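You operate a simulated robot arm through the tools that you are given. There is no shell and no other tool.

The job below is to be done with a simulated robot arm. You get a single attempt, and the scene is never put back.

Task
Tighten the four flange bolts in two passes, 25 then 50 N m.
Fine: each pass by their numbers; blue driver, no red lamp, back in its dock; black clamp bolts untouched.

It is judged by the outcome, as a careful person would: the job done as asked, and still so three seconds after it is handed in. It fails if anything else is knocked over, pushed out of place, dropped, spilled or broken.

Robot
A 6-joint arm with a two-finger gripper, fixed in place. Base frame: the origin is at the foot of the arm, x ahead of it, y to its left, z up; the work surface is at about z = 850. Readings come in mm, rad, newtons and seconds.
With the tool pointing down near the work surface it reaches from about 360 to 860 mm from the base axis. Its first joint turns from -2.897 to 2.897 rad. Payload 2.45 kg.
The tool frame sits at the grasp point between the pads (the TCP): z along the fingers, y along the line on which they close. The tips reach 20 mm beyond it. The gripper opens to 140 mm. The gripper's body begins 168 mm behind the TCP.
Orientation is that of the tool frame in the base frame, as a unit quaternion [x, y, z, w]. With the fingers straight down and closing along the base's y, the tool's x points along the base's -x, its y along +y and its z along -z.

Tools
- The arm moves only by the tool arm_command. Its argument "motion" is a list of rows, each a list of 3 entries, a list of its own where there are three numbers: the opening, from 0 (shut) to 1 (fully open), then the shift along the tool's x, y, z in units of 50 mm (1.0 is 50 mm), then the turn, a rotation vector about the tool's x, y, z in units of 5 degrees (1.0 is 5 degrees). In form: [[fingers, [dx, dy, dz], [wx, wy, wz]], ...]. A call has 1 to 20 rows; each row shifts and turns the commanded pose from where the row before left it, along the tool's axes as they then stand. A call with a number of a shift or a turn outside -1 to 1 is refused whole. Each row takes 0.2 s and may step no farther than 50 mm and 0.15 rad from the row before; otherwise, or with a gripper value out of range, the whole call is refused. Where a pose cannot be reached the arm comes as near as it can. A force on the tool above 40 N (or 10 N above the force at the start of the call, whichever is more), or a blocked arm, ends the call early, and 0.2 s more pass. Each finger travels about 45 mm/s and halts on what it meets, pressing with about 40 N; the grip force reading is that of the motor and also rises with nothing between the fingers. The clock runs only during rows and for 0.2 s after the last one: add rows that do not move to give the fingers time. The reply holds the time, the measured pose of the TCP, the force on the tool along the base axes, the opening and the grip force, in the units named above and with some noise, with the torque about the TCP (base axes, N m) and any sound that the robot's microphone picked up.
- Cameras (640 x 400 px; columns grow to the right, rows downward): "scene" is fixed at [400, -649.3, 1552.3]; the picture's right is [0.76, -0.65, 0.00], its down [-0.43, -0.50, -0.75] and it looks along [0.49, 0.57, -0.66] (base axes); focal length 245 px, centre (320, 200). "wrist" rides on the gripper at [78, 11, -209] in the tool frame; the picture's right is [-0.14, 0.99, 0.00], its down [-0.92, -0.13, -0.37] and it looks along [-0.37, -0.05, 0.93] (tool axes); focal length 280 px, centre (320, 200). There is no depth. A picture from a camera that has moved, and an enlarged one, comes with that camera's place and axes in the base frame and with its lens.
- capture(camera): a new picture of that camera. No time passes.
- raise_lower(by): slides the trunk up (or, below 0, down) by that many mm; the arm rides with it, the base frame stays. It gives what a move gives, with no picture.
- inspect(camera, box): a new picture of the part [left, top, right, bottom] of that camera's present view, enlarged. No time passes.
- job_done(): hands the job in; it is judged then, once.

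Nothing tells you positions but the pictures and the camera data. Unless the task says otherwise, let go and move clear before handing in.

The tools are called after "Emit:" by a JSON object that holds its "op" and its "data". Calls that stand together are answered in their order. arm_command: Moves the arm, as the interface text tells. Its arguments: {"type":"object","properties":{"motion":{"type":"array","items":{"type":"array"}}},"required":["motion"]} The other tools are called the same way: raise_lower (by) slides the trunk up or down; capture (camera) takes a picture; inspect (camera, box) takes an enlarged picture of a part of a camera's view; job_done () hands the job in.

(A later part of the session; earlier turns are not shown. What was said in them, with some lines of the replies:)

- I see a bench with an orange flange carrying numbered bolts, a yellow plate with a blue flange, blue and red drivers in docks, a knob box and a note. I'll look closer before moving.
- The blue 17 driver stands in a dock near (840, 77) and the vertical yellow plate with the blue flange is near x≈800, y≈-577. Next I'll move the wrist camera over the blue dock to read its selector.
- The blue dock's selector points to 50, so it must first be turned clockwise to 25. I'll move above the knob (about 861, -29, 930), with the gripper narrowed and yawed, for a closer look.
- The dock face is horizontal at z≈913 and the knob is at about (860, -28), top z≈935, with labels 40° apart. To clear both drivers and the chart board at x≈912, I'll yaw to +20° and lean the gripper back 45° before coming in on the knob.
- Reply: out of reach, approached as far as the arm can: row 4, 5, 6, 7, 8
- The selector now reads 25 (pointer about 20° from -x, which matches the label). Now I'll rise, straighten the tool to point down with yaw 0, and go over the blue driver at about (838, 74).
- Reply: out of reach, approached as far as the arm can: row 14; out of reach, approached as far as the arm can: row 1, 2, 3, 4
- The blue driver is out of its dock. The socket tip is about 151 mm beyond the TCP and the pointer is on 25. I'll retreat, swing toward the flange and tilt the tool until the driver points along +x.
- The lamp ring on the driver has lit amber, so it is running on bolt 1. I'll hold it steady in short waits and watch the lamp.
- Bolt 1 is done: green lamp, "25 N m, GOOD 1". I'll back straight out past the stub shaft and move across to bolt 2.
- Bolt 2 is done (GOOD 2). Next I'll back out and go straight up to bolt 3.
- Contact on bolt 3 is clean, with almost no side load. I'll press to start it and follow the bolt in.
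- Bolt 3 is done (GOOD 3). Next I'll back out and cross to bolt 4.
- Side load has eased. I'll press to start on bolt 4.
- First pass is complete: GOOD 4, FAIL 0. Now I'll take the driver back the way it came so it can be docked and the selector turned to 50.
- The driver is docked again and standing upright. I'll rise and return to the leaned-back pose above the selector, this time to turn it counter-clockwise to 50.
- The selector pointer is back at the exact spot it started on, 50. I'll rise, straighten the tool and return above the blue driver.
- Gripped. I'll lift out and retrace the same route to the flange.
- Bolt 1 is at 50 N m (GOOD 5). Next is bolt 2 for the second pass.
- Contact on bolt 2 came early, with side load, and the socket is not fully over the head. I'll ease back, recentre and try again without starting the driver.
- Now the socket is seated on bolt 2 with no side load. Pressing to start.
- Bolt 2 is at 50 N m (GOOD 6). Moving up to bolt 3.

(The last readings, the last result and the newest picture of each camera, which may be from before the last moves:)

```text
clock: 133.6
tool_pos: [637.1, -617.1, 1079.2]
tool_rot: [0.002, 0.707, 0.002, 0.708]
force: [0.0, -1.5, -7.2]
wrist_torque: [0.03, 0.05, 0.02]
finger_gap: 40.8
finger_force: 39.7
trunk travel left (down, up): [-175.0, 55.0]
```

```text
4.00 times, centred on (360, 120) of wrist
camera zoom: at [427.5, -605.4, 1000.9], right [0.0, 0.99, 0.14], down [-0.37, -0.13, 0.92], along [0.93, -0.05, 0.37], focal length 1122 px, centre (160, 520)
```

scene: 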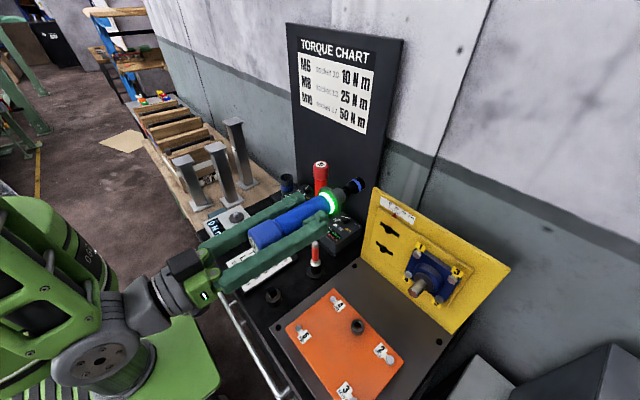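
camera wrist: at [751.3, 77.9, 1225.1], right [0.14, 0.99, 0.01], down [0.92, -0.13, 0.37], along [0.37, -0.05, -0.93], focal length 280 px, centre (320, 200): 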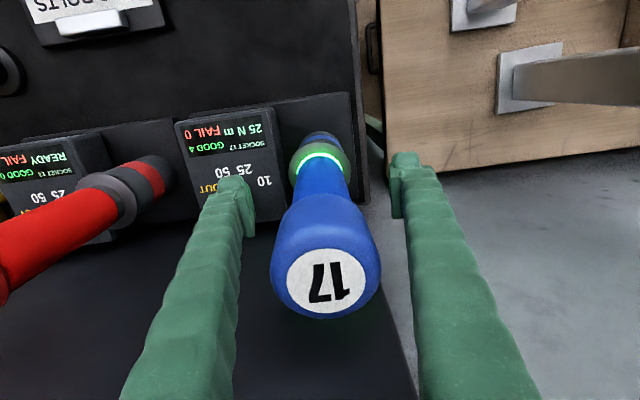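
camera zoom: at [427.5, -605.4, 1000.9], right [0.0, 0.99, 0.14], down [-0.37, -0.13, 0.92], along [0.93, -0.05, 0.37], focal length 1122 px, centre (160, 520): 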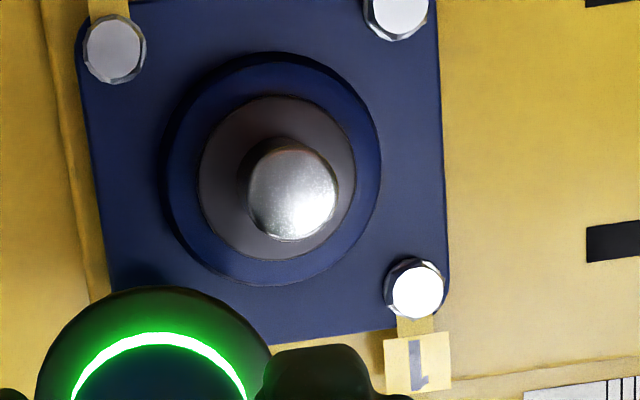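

Emit:
{"op": "arm_command", "data": {"motion": [[0.2, [-0.006, -0.022, 0.08], [0, 0, 0]], [0.2, [0, 0, 0.08], [0, 0, 0]], [0.2, [0, 0, 0.08], [0, 0, 0]], [0.2, [0, 0, 0.06], [0, 0, 0]], [0.2, [0, 0, 0.06], [0, 0, 0]], [0.2, [0, 0, 0], [0, 0, 0]]]}}

Emit:
{"op": "inspect", "data": {"camera": "scene", "box": [425, 260, 465, 300]}}

```text
clock: 135.0
tool_pos: [655.7, -619.0, 1078.1]
tool_rot: [0.003, 0.707, 0.002, 0.708]
force: [-5.6, 0.5, -7.5]
wrist_torque: [0.01, -0.13, 0.17]
finger_gap: 40.7
finger_force: 40.3
trunk travel left (down, up): [-175.0, 55.0]
```

```text
10.00 times, centred on (445, 280) of scene
camera zoom: at [400.0, -649.3, 1552.3], right [0.76, -0.65, 0.0], down [-0.43, -0.5, -0.75], along [0.49, 0.57, -0.66], focal length 2451 px, centre (-930, -600)
```

zoom: 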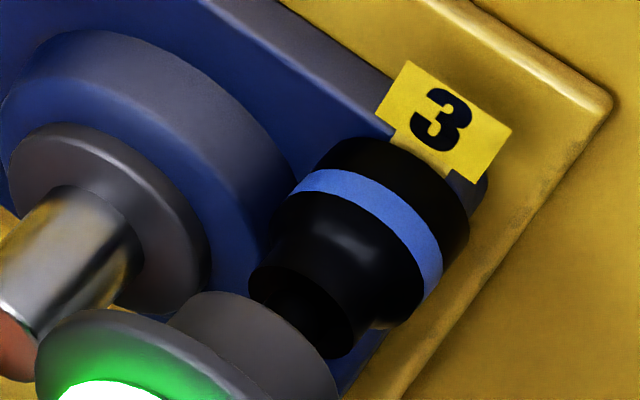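

Emit:
{"op": "arm_command", "data": {"motion": [[0.2, [-0.006, 0.006, 0.05], [0, 0, 0]], [0.2, [0, 0, 0.04], [0, 0, 0]], [0.2, [0, 0, 0.02], [0, 0, 0]], [0.2, [0, 0, 0.01], [0, 0, 0]], [0.2, [0, 0, 0], [0, 0, 0]]]}}

Emit:
{"op": "inspect", "data": {"camera": "scene", "box": [400, 245, 470, 315]}}

Emit:
{"op": "inspect", "data": {"camera": "scene", "box": [265, 170, 325, 225]}}

```text
clock: 136.2
tool_pos: [661.3, -619.4, 1079.0]
tool_rot: [0.004, 0.706, 0.002, 0.708]
force: [-14.4, -0.8, -10.5]
wrist_torque: [0.05, 0.09, -0.12]
finger_gap: 40.6
finger_force: 39.5
trunk travel left (down, up): [-175.0, 55.0]
```

```text
5.71 times, centred on (435, 280) of scene
camera zoom: at [400.0, -649.3, 1552.3], right [0.76, -0.65, 0.0], down [-0.43, -0.5, -0.75], along [0.49, 0.57, -0.66], focal length 1401 px, centre (-337, -257)
```

zoom: 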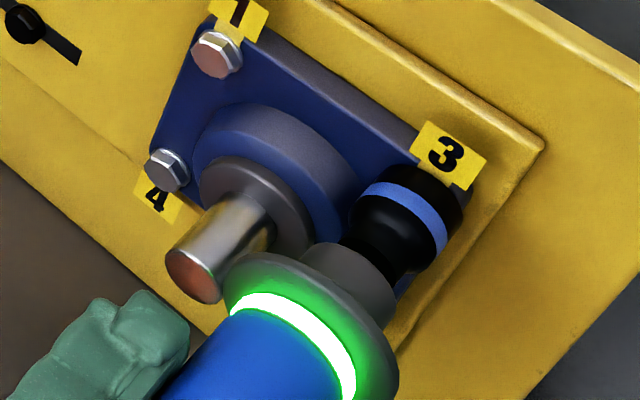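

```text
7.27 times, centred on (295, 198) of scene
camera zoom: at [400.0, -649.3, 1552.3], right [0.76, -0.65, 0.0], down [-0.43, -0.5, -0.75], along [0.49, 0.57, -0.66], focal length 1783 px, centre (502, 218)
```

zoom: 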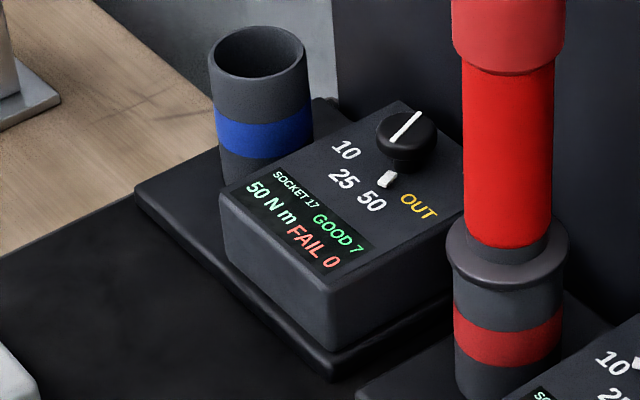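

Bolt 3 is at 50 N m (GOOD 7). Last one is bolt 4.

Emit:
{"op": "arm_command", "data": {"motion": [[0.2, [0, 0, -0.2], [0, 0, 0]], [0.2, [0, 0, -0.5], [0, 0, 0]], [0.2, [0, 0, -0.8], [0, 0, 0]], [0.2, [0, 0, -0.8], [0, 0, 0]], [0.2, [0.576, 0.572, 0], [0, 0, 0]], [0.2, [0.576, 0.572, 0], [0, 0, 0]], [0.2, [0.576, 0.572, 0], [0, 0, 0]], [0.2, [0, 0, 0.5], [0, 0, 0]], [0.2, [0, 0, 0.5], [0, 0, 0]], [0.2, [0, 0, 0.5], [0, 0, 0]], [0.2, [0, 0, 0.35], [0, 0, 0]], [0.2, [0, 0, 0], [0, 0, 0]]]}}

Emit:
{"op": "inspect", "data": {"camera": "scene", "box": [385, 255, 425, 295]}}

Emit:
{"op": "inspect", "data": {"camera": "wrist", "box": [220, 50, 420, 190]}}

```text
clock: 138.8
tool_pos: [639.9, -533.3, 992.5]
tool_rot: [0.001, 0.707, 0.003, 0.707]
force: [-0.1, -0.4, -7.0]
wrist_torque: [0.0, 0.07, 0.04]
finger_gap: 40.8
finger_force: 39.9
trunk travel left (down, up): [-175.0, 55.0]
```

```text
10.00 times, centred on (405, 275) of scene
camera zoom: at [400.0, -649.3, 1552.3], right [0.76, -0.65, 0.0], down [-0.43, -0.5, -0.75], along [0.49, 0.57, -0.66], focal length 2451 px, centre (-530, -550)
```

zoom: 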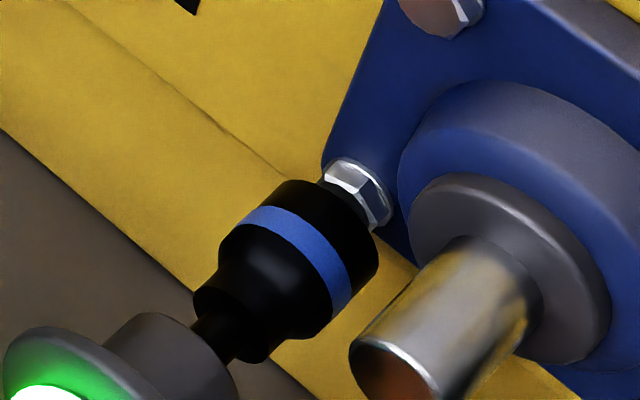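

```text
2.86 times, centred on (320, 120) of wrist
camera zoom: at [430.1, -521.7, 915.0], right [0.0, 0.99, 0.14], down [-0.37, -0.13, 0.92], along [0.93, -0.05, 0.37], focal length 801 px, centre (320, 429)
```

zoom: 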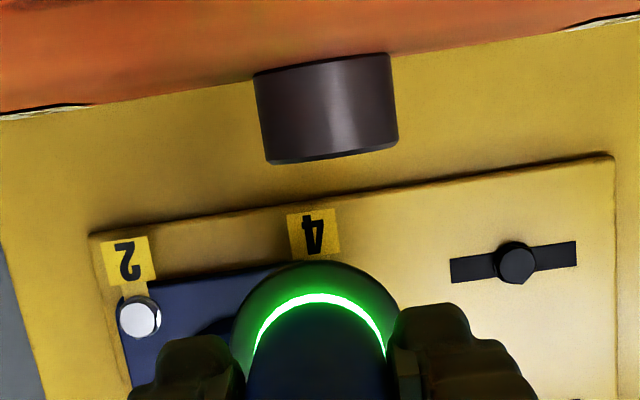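

Emit:
{"op": "arm_command", "data": {"motion": [[0.2, [-0.008, 0.024, 0.08], [0, 0, 0]], [0.2, [0, 0, 0.08], [0, 0, 0]], [0.2, [0, 0, 0.06], [0, 0, 0]], [0.2, [0, 0, 0.06], [0, 0, 0]], [0.2, [0, 0, 0.03], [0, 0, 0]], [0.2, [0, 0, 0], [0, 0, 0]]]}}

Emit:
{"op": "inspect", "data": {"camera": "scene", "box": [385, 255, 425, 295]}}

```text
clock: 140.2
tool_pos: [654.7, -531.1, 993.7]
tool_rot: [0.003, 0.707, 0.002, 0.708]
force: [-5.6, -0.8, -7.8]
wrist_torque: [0.03, 0.02, -0.07]
finger_gap: 40.7
finger_force: 39.7
trunk travel left (down, up): [-175.0, 55.0]
```

```text
10.00 times, centred on (405, 275) of scene
camera zoom: at [400.0, -649.3, 1552.3], right [0.76, -0.65, 0.0], down [-0.43, -0.5, -0.75], along [0.49, 0.57, -0.66], focal length 2451 px, centre (-530, -550)
```

zoom: 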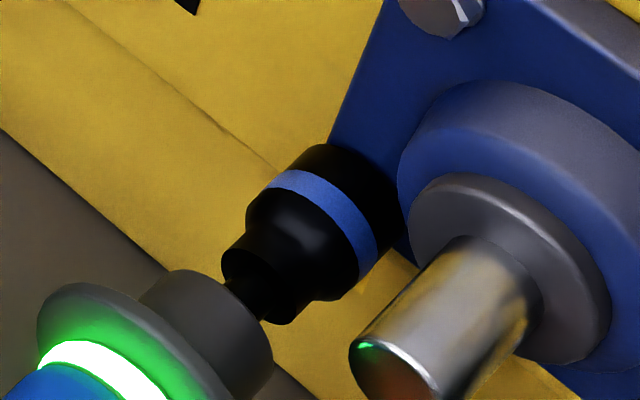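

Emit:
{"op": "arm_command", "data": {"motion": [[0.2, [0, 0, 0.05], [0, 0, 0]], [0.2, [0, 0, 0.04], [0, 0, 0]], [0.2, [0, 0, 0.02], [0, 0, 0]], [0.2, [0, 0, 0.01], [0, 0, 0]], [0.2, [0, 0, 0], [0, 0, 0]]]}}

Emit:
{"op": "inspect", "data": {"camera": "scene", "box": [365, 245, 435, 315]}}

Emit:
{"op": "inspect", "data": {"camera": "scene", "box": [265, 170, 325, 225]}}

```text
clock: 141.4
tool_pos: [660.5, -530.8, 995.3]
tool_rot: [0.002, 0.707, 0.003, 0.708]
force: [-13.9, 0.0, -9.5]
wrist_torque: [0.02, 0.14, -0.06]
finger_gap: 40.8
finger_force: 40.2
trunk travel left (down, up): [-175.0, 55.0]
```

```text
5.71 times, centred on (400, 280) of scene
camera zoom: at [400.0, -649.3, 1552.3], right [0.76, -0.65, 0.0], down [-0.43, -0.5, -0.75], along [0.49, 0.57, -0.66], focal length 1401 px, centre (-137, -257)
```

zoom: 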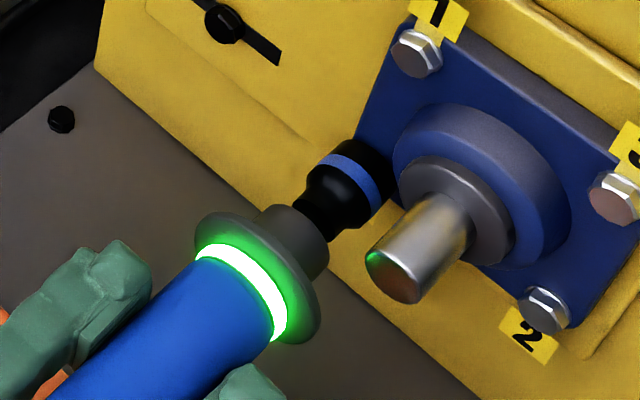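

```text
7.27 times, centred on (295, 198) of scene
camera zoom: at [400.0, -649.3, 1552.3], right [0.76, -0.65, 0.0], down [-0.43, -0.5, -0.75], along [0.49, 0.57, -0.66], focal length 1783 px, centre (502, 218)
```

zoom: 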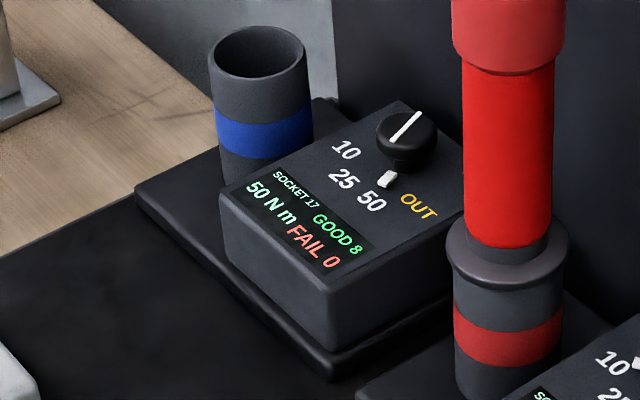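

Second pass is complete: all at 50 N m, GOOD 8, FAIL 0. Now I'll return the driver to its dock by the same route.

Emit:
{"op": "arm_command", "data": {"motion": [[0.2, [0, 0, -0.2], [0, 0, 0]], [0.2, [0, 0, -0.5], [0, 0, 0]], [0.2, [0, 0, -0.7], [0, 0, 0]], [0.2, [0, 0, -0.6], [0, 0, 0]], [0.2, [-0.8, 0.487, 0.1], [0, 0, 0]], [0.2, [-0.8, 0.487, 0.1], [0, 0, 0]], [0.2, [-0.8, 0.487, 0.1], [0, 0, 0]], [0.2, [-0.8, 0.487, 0.1], [0, 0, 0]], [0.2, [-0.8, 0.487, 0.1], [0, 0, 0]], [0.2, [-0.8, 0.487, 0.1], [0, 0, 0]]]}}

Emit:
{"op": "arm_command", "data": {"motion": [[0.2, [0, 0, 0], [0, 1, 0]], [0.2, [0, 0, 0], [0, 1, 0]], [0.2, [0, 0, 0], [0, 1, 0]], [0.2, [0, 0, 0], [0, 1, 0]], [0.2, [0, 0, 0], [0, 1, 0]], [0.2, [0, 0, 0], [0, 1, 0]], [0.2, [0, 0, 0], [0, 1, 0]], [0.2, [0, 0, 0], [0, 1, 0]], [0.2, [0, 0, 0], [0, 1, 0]], [0.2, [0, 0, 0], [0, 1, 0]], [0.2, [0, 0, 0], [0, 1, 0]], [0.2, [0, 0, 0], [0, 1, 0]], [0.2, [0, 0, 0], [0, 1, 0]], [0.2, [0, 0, 0], [0, 1, 0]], [0.2, [0, 0, 0], [0, 1, 0]], [0.2, [0, 0, 0], [0, 1, 0]], [0.2, [0, 0, 0], [0, 1, 0]], [0.2, [0, 0, 0], [0, 1, 0]]]}}

Emit:
{"op": "arm_command", "data": {"motion": [[0.2, [0, 0.91, 0], [0, 0, 0]], [0.2, [0, 0.91, 0], [0, 0, 0]], [0.2, [0, 0.91, 0], [0, 0, 0]], [0.2, [0, 0.91, 0], [0, 0, 0]], [0.2, [0, 0.91, 0], [0, 0, 0]], [0.2, [0, 0.91, 0], [0, 0, 0]], [0.2, [0, 0.91, 0], [0, 0, 0]], [0.2, [0, 0.91, 0], [0, 0, 0]], [0.2, [0, 0.91, 0], [0, 0, 0]], [0.2, [0, 0.91, 0], [0, 0, 0]], [0.2, [0, 0, 0], [0, 0, 0]]]}}

Emit:
{"op": "capture", "data": {"camera": "scene"}}

```text
clock: 143.6
tool_pos: [591.0, -386.5, 1233.6]
tool_rot: [0.002, 0.707, 0.001, 0.707]
force: [-0.2, 0.7, -8.1]
wrist_torque: [0.01, 0.03, -0.07]
finger_gap: 40.7
finger_force: 40.0
trunk travel left (down, up): [-175.0, 55.0]
```

```text
clock: 147.4
tool_pos: [592.8, -385.8, 1234.7]
tool_rot: [0.0, 1.0, 0.003, 0.0]
force: [0.6, -0.1, -8.2]
wrist_torque: [-0.02, 0.06, 0.0]
finger_gap: 40.9
finger_force: 40.1
trunk travel left (down, up): [-175.0, 55.0]
```

```text
clock: 149.8
tool_pos: [590.9, 68.2, 1239.1]
tool_rot: [0.0, 1.0, 0.003, 0.001]
force: [-0.4, 0.2, -7.6]
wrist_torque: [0.03, 0.03, -0.01]
finger_gap: 40.8
finger_force: 40.0
trunk travel left (down, up): [-175.0, 55.0]
```

```text
taken
```

scene: 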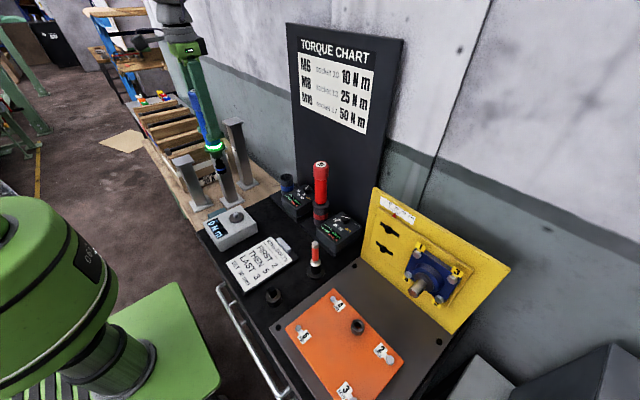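

Emit:
{"op": "arm_command", "data": {"motion": [[0.2, [-0.8, 0, 0.3], [0, 0, 0]], [0.2, [-0.8, 0, 0.3], [0, 0, 0]], [0.2, [-0.8, 0, 0.3], [0, 0, 0]], [0.2, [-0.8, 0, 0.3], [0, 0, 0]], [0.2, [-0.8, 0, 0.3], [0, 0, 0]], [0.2, [-0.8, 0, 0.3], [0, 0, 0]], [0.2, [0, 0, 0.3], [0, 0, 0]], [0.2, [0, 0, 0], [0, 0, 0]]]}}

Emit:
{"op": "inspect", "data": {"camera": "scene", "box": [265, 150, 315, 200]}}

Emit:
{"op": "inspect", "data": {"camera": "wrist", "box": [240, 80, 400, 200]}}

```text
clock: 151.6
tool_pos: [830.7, 69.6, 1131.9]
tool_rot: [0.0, 1.0, 0.002, 0.0]
force: [-0.4, -0.4, -8.6]
wrist_torque: [0.0, -0.02, 0.01]
finger_gap: 40.9
finger_force: 40.3
trunk travel left (down, up): [-175.0, 55.0]
```

```text
8.00 times, centred on (290, 175) of scene
camera zoom: at [400.0, -649.3, 1552.3], right [0.76, -0.65, 0.0], down [-0.43, -0.5, -0.75], along [0.49, 0.57, -0.66], focal length 1961 px, centre (560, 400)
```

zoom: 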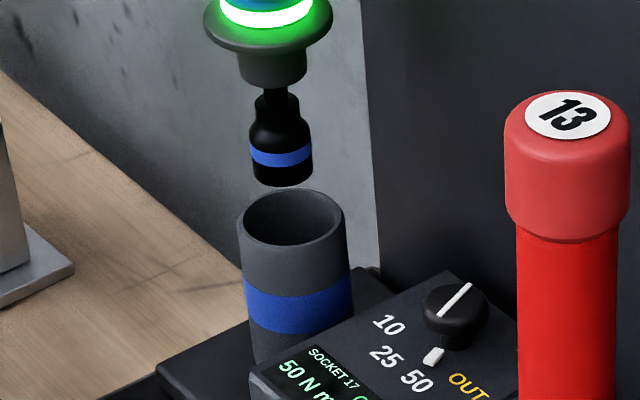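

```text
3.33 times, centred on (320, 140) of wrist
camera zoom: at [752.0, 79.0, 1341.2], right [0.14, 0.99, 0.01], down [0.92, -0.13, 0.37], along [0.36, -0.05, -0.93], focal length 935 px, centre (320, 400)
```

zoom: 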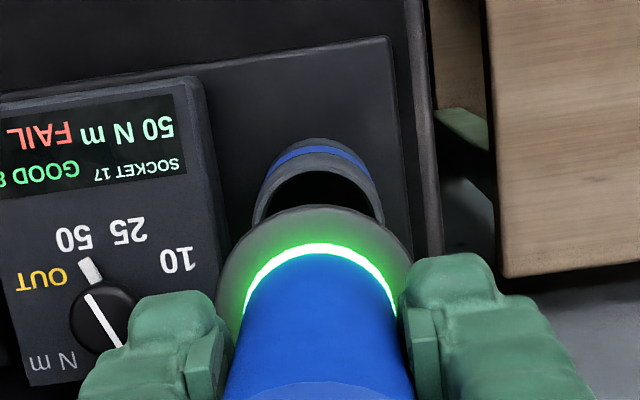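

Emit:
{"op": "arm_command", "data": {"motion": [[0.2, [-0.015, -0.026, 0], [0, 0, 0]], [0.2, [0, 0, 0.45], [0, 0, 0]], [0.2, [0, 0, 0], [0, 0, 0]]]}}

Emit:
{"op": "inspect", "data": {"camera": "scene", "box": [265, 150, 315, 200]}}

```text
clock: 152.4
tool_pos: [831.7, 67.6, 1109.6]
tool_rot: [0.0, 1.0, 0.002, 0.001]
force: [0.2, 0.9, -7.0]
wrist_torque: [0.03, -0.01, 0.0]
finger_gap: 40.7
finger_force: 40.8
trunk travel left (down, up): [-175.0, 55.0]
```

```text
8.00 times, centred on (290, 175) of scene
camera zoom: at [400.0, -649.3, 1552.3], right [0.76, -0.65, 0.0], down [-0.43, -0.5, -0.75], along [0.49, 0.57, -0.66], focal length 1961 px, centre (560, 400)
```

zoom: 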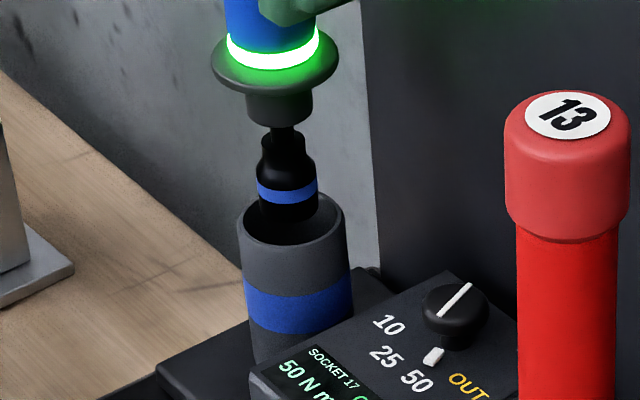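

This matches the first docking exactly, so I'll lower the driver in.

Emit:
{"op": "arm_command", "data": {"motion": [[0.2, [0, 0, 0.4], [0, 0, 0]], [0.2, [0, 0, 0.4], [0, 0, 0]], [0.2, [0, 0, 0.4], [0, 0, 0]], [0.2, [0, 0, 0.4], [0, 0, 0]], [0.2, [0, 0, 0.12], [0, 0, 0]], [0.2, [0, 0, 0.06], [0, 0, 0]], [0.2, [0, 0, 0.05], [0, 0, 0]], [0.2, [0, 0, 0.03], [0, 0, 0]], [0.2, [0, 0, 0], [0, 0, 0]]]}}

Emit:
{"op": "inspect", "data": {"camera": "scene", "box": [260, 140, 320, 200]}}

```text
clock: 154.4
tool_pos: [833.8, 68.5, 1017.7]
tool_rot: [0.0, 1.0, 0.002, 0.001]
force: [-1.9, -0.1, -2.3]
wrist_torque: [-0.03, 0.0, 0.01]
finger_gap: 40.8
finger_force: 39.7
trunk travel left (down, up): [-175.0, 55.0]
```

```text
6.67 times, centred on (290, 170) of scene
camera zoom: at [400.0, -649.3, 1552.3], right [0.76, -0.65, 0.0], down [-0.43, -0.5, -0.75], along [0.49, 0.57, -0.66], focal length 1634 px, centre (520, 400)
```

zoom: 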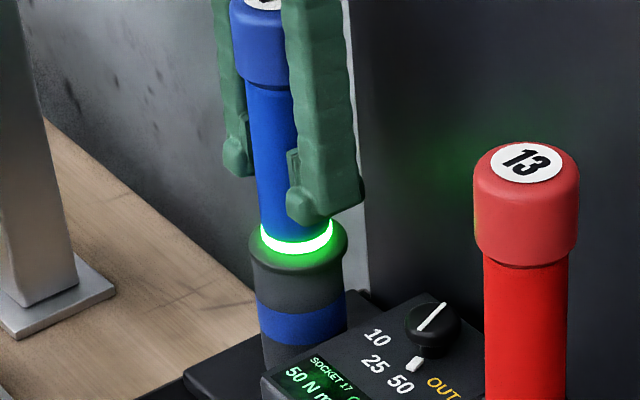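

Emit:
{"op": "arm_command", "data": {"motion": [[0.2, [0.03, 0, 0], [0, 0, 0]], [0.2, [0, 0, 0.03], [0, 0, 0]], [0.2, [0, 0, 0], [0, 0, 0]]]}}

Emit:
{"op": "inspect", "data": {"camera": "scene", "box": [260, 140, 320, 200]}}

```text
clock: 155.2
tool_pos: [833.5, 68.3, 1017.9]
tool_rot: [0.0, 1.0, 0.003, 0.003]
force: [3.4, 0.1, 9.1]
wrist_torque: [-0.37, -0.32, 0.07]
finger_gap: 40.6
finger_force: 39.8
trunk travel left (down, up): [-175.0, 55.0]
```

```text
6.67 times, centred on (290, 170) of scene
camera zoom: at [400.0, -649.3, 1552.3], right [0.76, -0.65, 0.0], down [-0.43, -0.5, -0.75], along [0.49, 0.57, -0.66], focal length 1634 px, centre (520, 400)
```

zoom: 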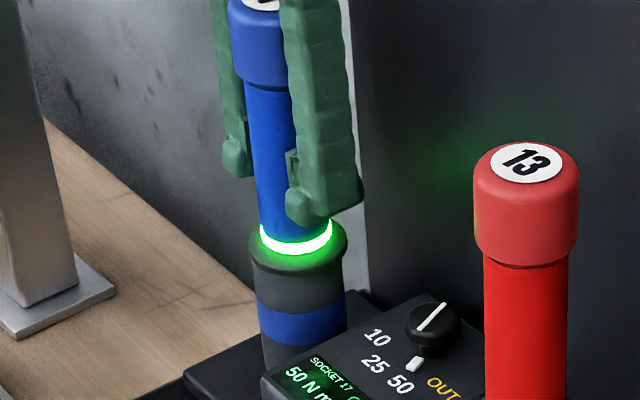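

Emit:
{"op": "arm_command", "data": {"motion": [[0.2, [0, 0, -0.015], [0, 0, 0]], [0.35, [0, 0, 0], [0, 0, 0]], [0.5, [0, 0, 0], [0, 0, 0]], [0.8, [0, 0, 0], [0, 0, 0]], [0.8, [0, 0, 0], [0, 0, 0]], [0.8, [0, 0, 0], [0, 0, 0]], [0.8, [0, 0, 0], [0, 0, 0]]]}}

Emit:
{"op": "inspect", "data": {"camera": "scene", "box": [260, 140, 320, 200]}}

Emit:
{"op": "capture", "data": {"camera": "wrist"}}

```text
clock: 156.8
tool_pos: [832.1, 68.3, 1015.8]
tool_rot: [0.0, 1.0, 0.002, 0.001]
force: [0.2, -1.2, -0.5]
wrist_torque: [0.02, 0.02, -0.04]
finger_gap: 112.3
finger_force: 0.1
trunk travel left (down, up): [-175.0, 55.0]
```

```text
6.67 times, centred on (290, 170) of scene
camera zoom: at [400.0, -649.3, 1552.3], right [0.76, -0.65, 0.0], down [-0.43, -0.5, -0.75], along [0.49, 0.57, -0.66], focal length 1634 px, centre (520, 400)
```

zoom: 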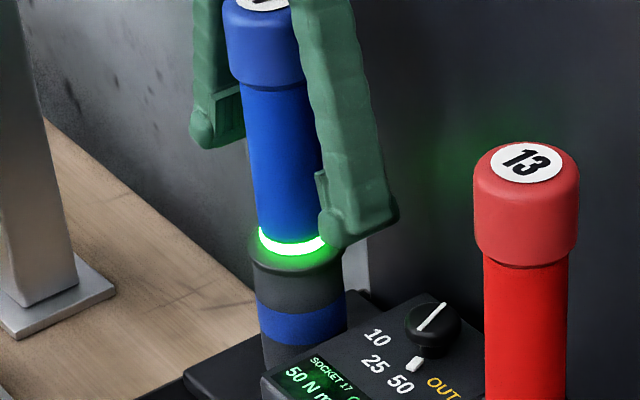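

```text
taken
camera wrist: at [751.5, 77.4, 1225.9], right [0.14, 0.99, 0.01], down [0.92, -0.13, 0.37], along [0.37, -0.05, -0.93], focal length 280 px, centre (320, 200)
```

wrist: 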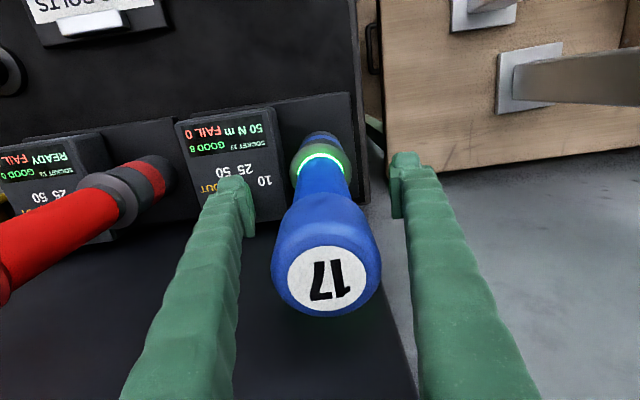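

The driver has settled upright in its dock. I'll rise clear, move back and check the whole scene.

Emit:
{"op": "arm_command", "data": {"motion": [[0.8, [0, 0, -0.6], [0, 0, 0]], [0.8, [0, 0, -0.9], [0, 0, 0]], [0.8, [0, 0, -0.95], [0, 0, 0]], [0.8, [0, 0, -0.95], [0, 0, 0]], [0.8, [0.8, 0, -0.1], [0, 0, 0]], [0.8, [0.8, 0, -0.1], [0, 0, 0]], [0.8, [0.8, 0, -0.1], [0, 0, 0]], [0.8, [0.8, 0, -0.1], [0, 0, 0]], [0.8, [0, 0, 0], [0, 0, 0]]]}}

Emit:
{"op": "capture", "data": {"camera": "scene"}}

Emit:
{"op": "inspect", "data": {"camera": "scene", "box": [250, 120, 350, 230]}}

Emit:
{"op": "inspect", "data": {"camera": "scene", "box": [350, 180, 520, 330]}}

Emit:
{"op": "capture", "data": {"camera": "wrist"}}

```text
clock: 158.8
tool_pos: [667.0, 67.8, 1204.9]
tool_rot: [-0.001, 1.0, 0.002, 0.001]
force: [1.0, -0.7, 0.0]
wrist_torque: [-0.02, 0.03, -0.01]
finger_gap: 111.9
finger_force: 0.1
trunk travel left (down, up): [-175.0, 55.0]
```

```text
taken
```

scene: 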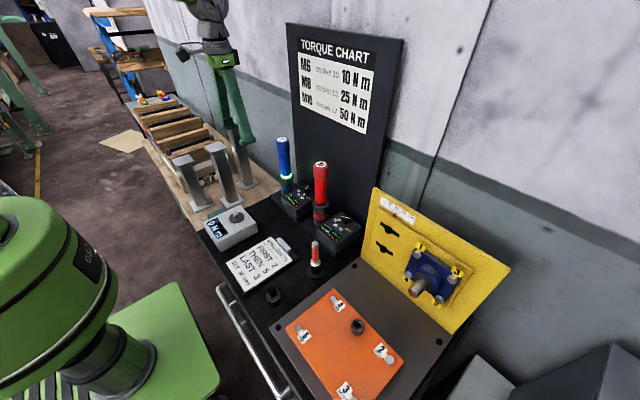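

```text
3.64 times, centred on (300, 175) of scene
camera zoom: at [400.0, -649.3, 1552.3], right [0.76, -0.65, 0.0], down [-0.43, -0.5, -0.75], along [0.49, 0.57, -0.66], focal length 891 px, centre (393, 291)
```

zoom: 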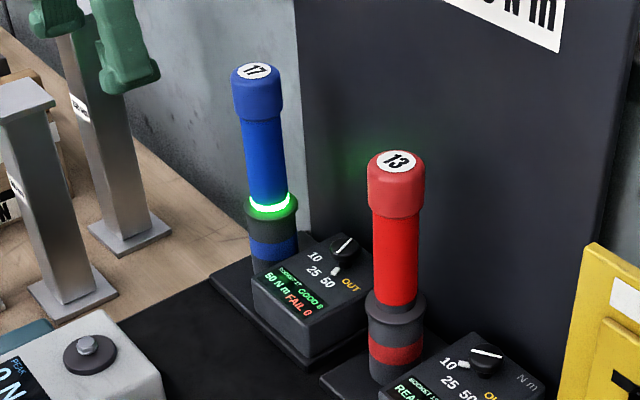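

```text
2.67 times, centred on (435, 255) of scene
camera zoom: at [400.0, -649.3, 1552.3], right [0.76, -0.65, 0.0], down [-0.43, -0.5, -0.75], along [0.49, 0.57, -0.66], focal length 654 px, centre (13, 53)
```

zoom: 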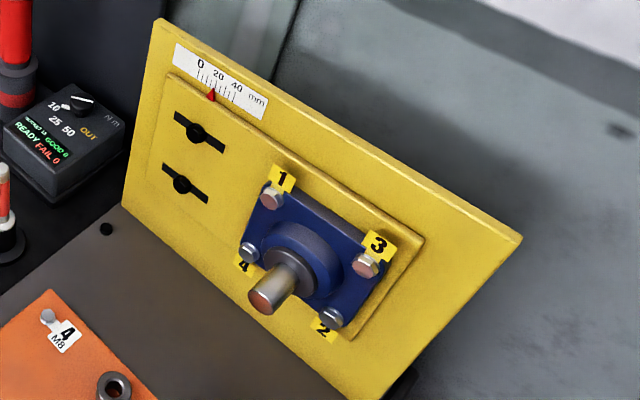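

```text
taken
camera wrist: at [589.2, 77.4, 1414.8], right [0.14, 0.99, 0.01], down [0.92, -0.13, 0.37], along [0.37, -0.05, -0.93], focal length 280 px, centre (320, 200)
```

wrist: 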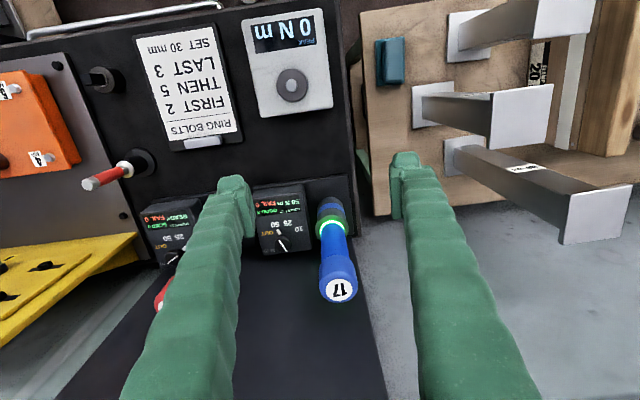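

Both passes were run in the order 1-2-3-4 with a GOOD count of 8, FAIL 0 and a green lamp. The blue driver is seated in its dock as at the start, nothing else has moved, and the arm is clear, so I'm handing in.

Emit:
{"op": "job_done", "data": {}}

```text
The job is handed in.
```

All four flange bolts are tightened in two passes, first to 25 N m and then to 50 N m, each in the order 1-2-3-4.

- **Result:** the dock display ended at GOOD 8, FAIL 0, and the driver's red lamp never came on.
- **Driver:** I used the blue 17 mm driver throughout. It is back in its dock with the selector on 50, where it was at the start.
- **Clamp bolts:** the black clamp bolts were not touched. In the final pictures the plate's scale pointer looks to be where it started, and nothing else looks moved.
- **Bolt 2, second pass:** the socket first met the head slightly off-centre. I backed off and recentred before starting the driver, and it then tightened normally.

The arm is clear of the bench and the job is handed in.
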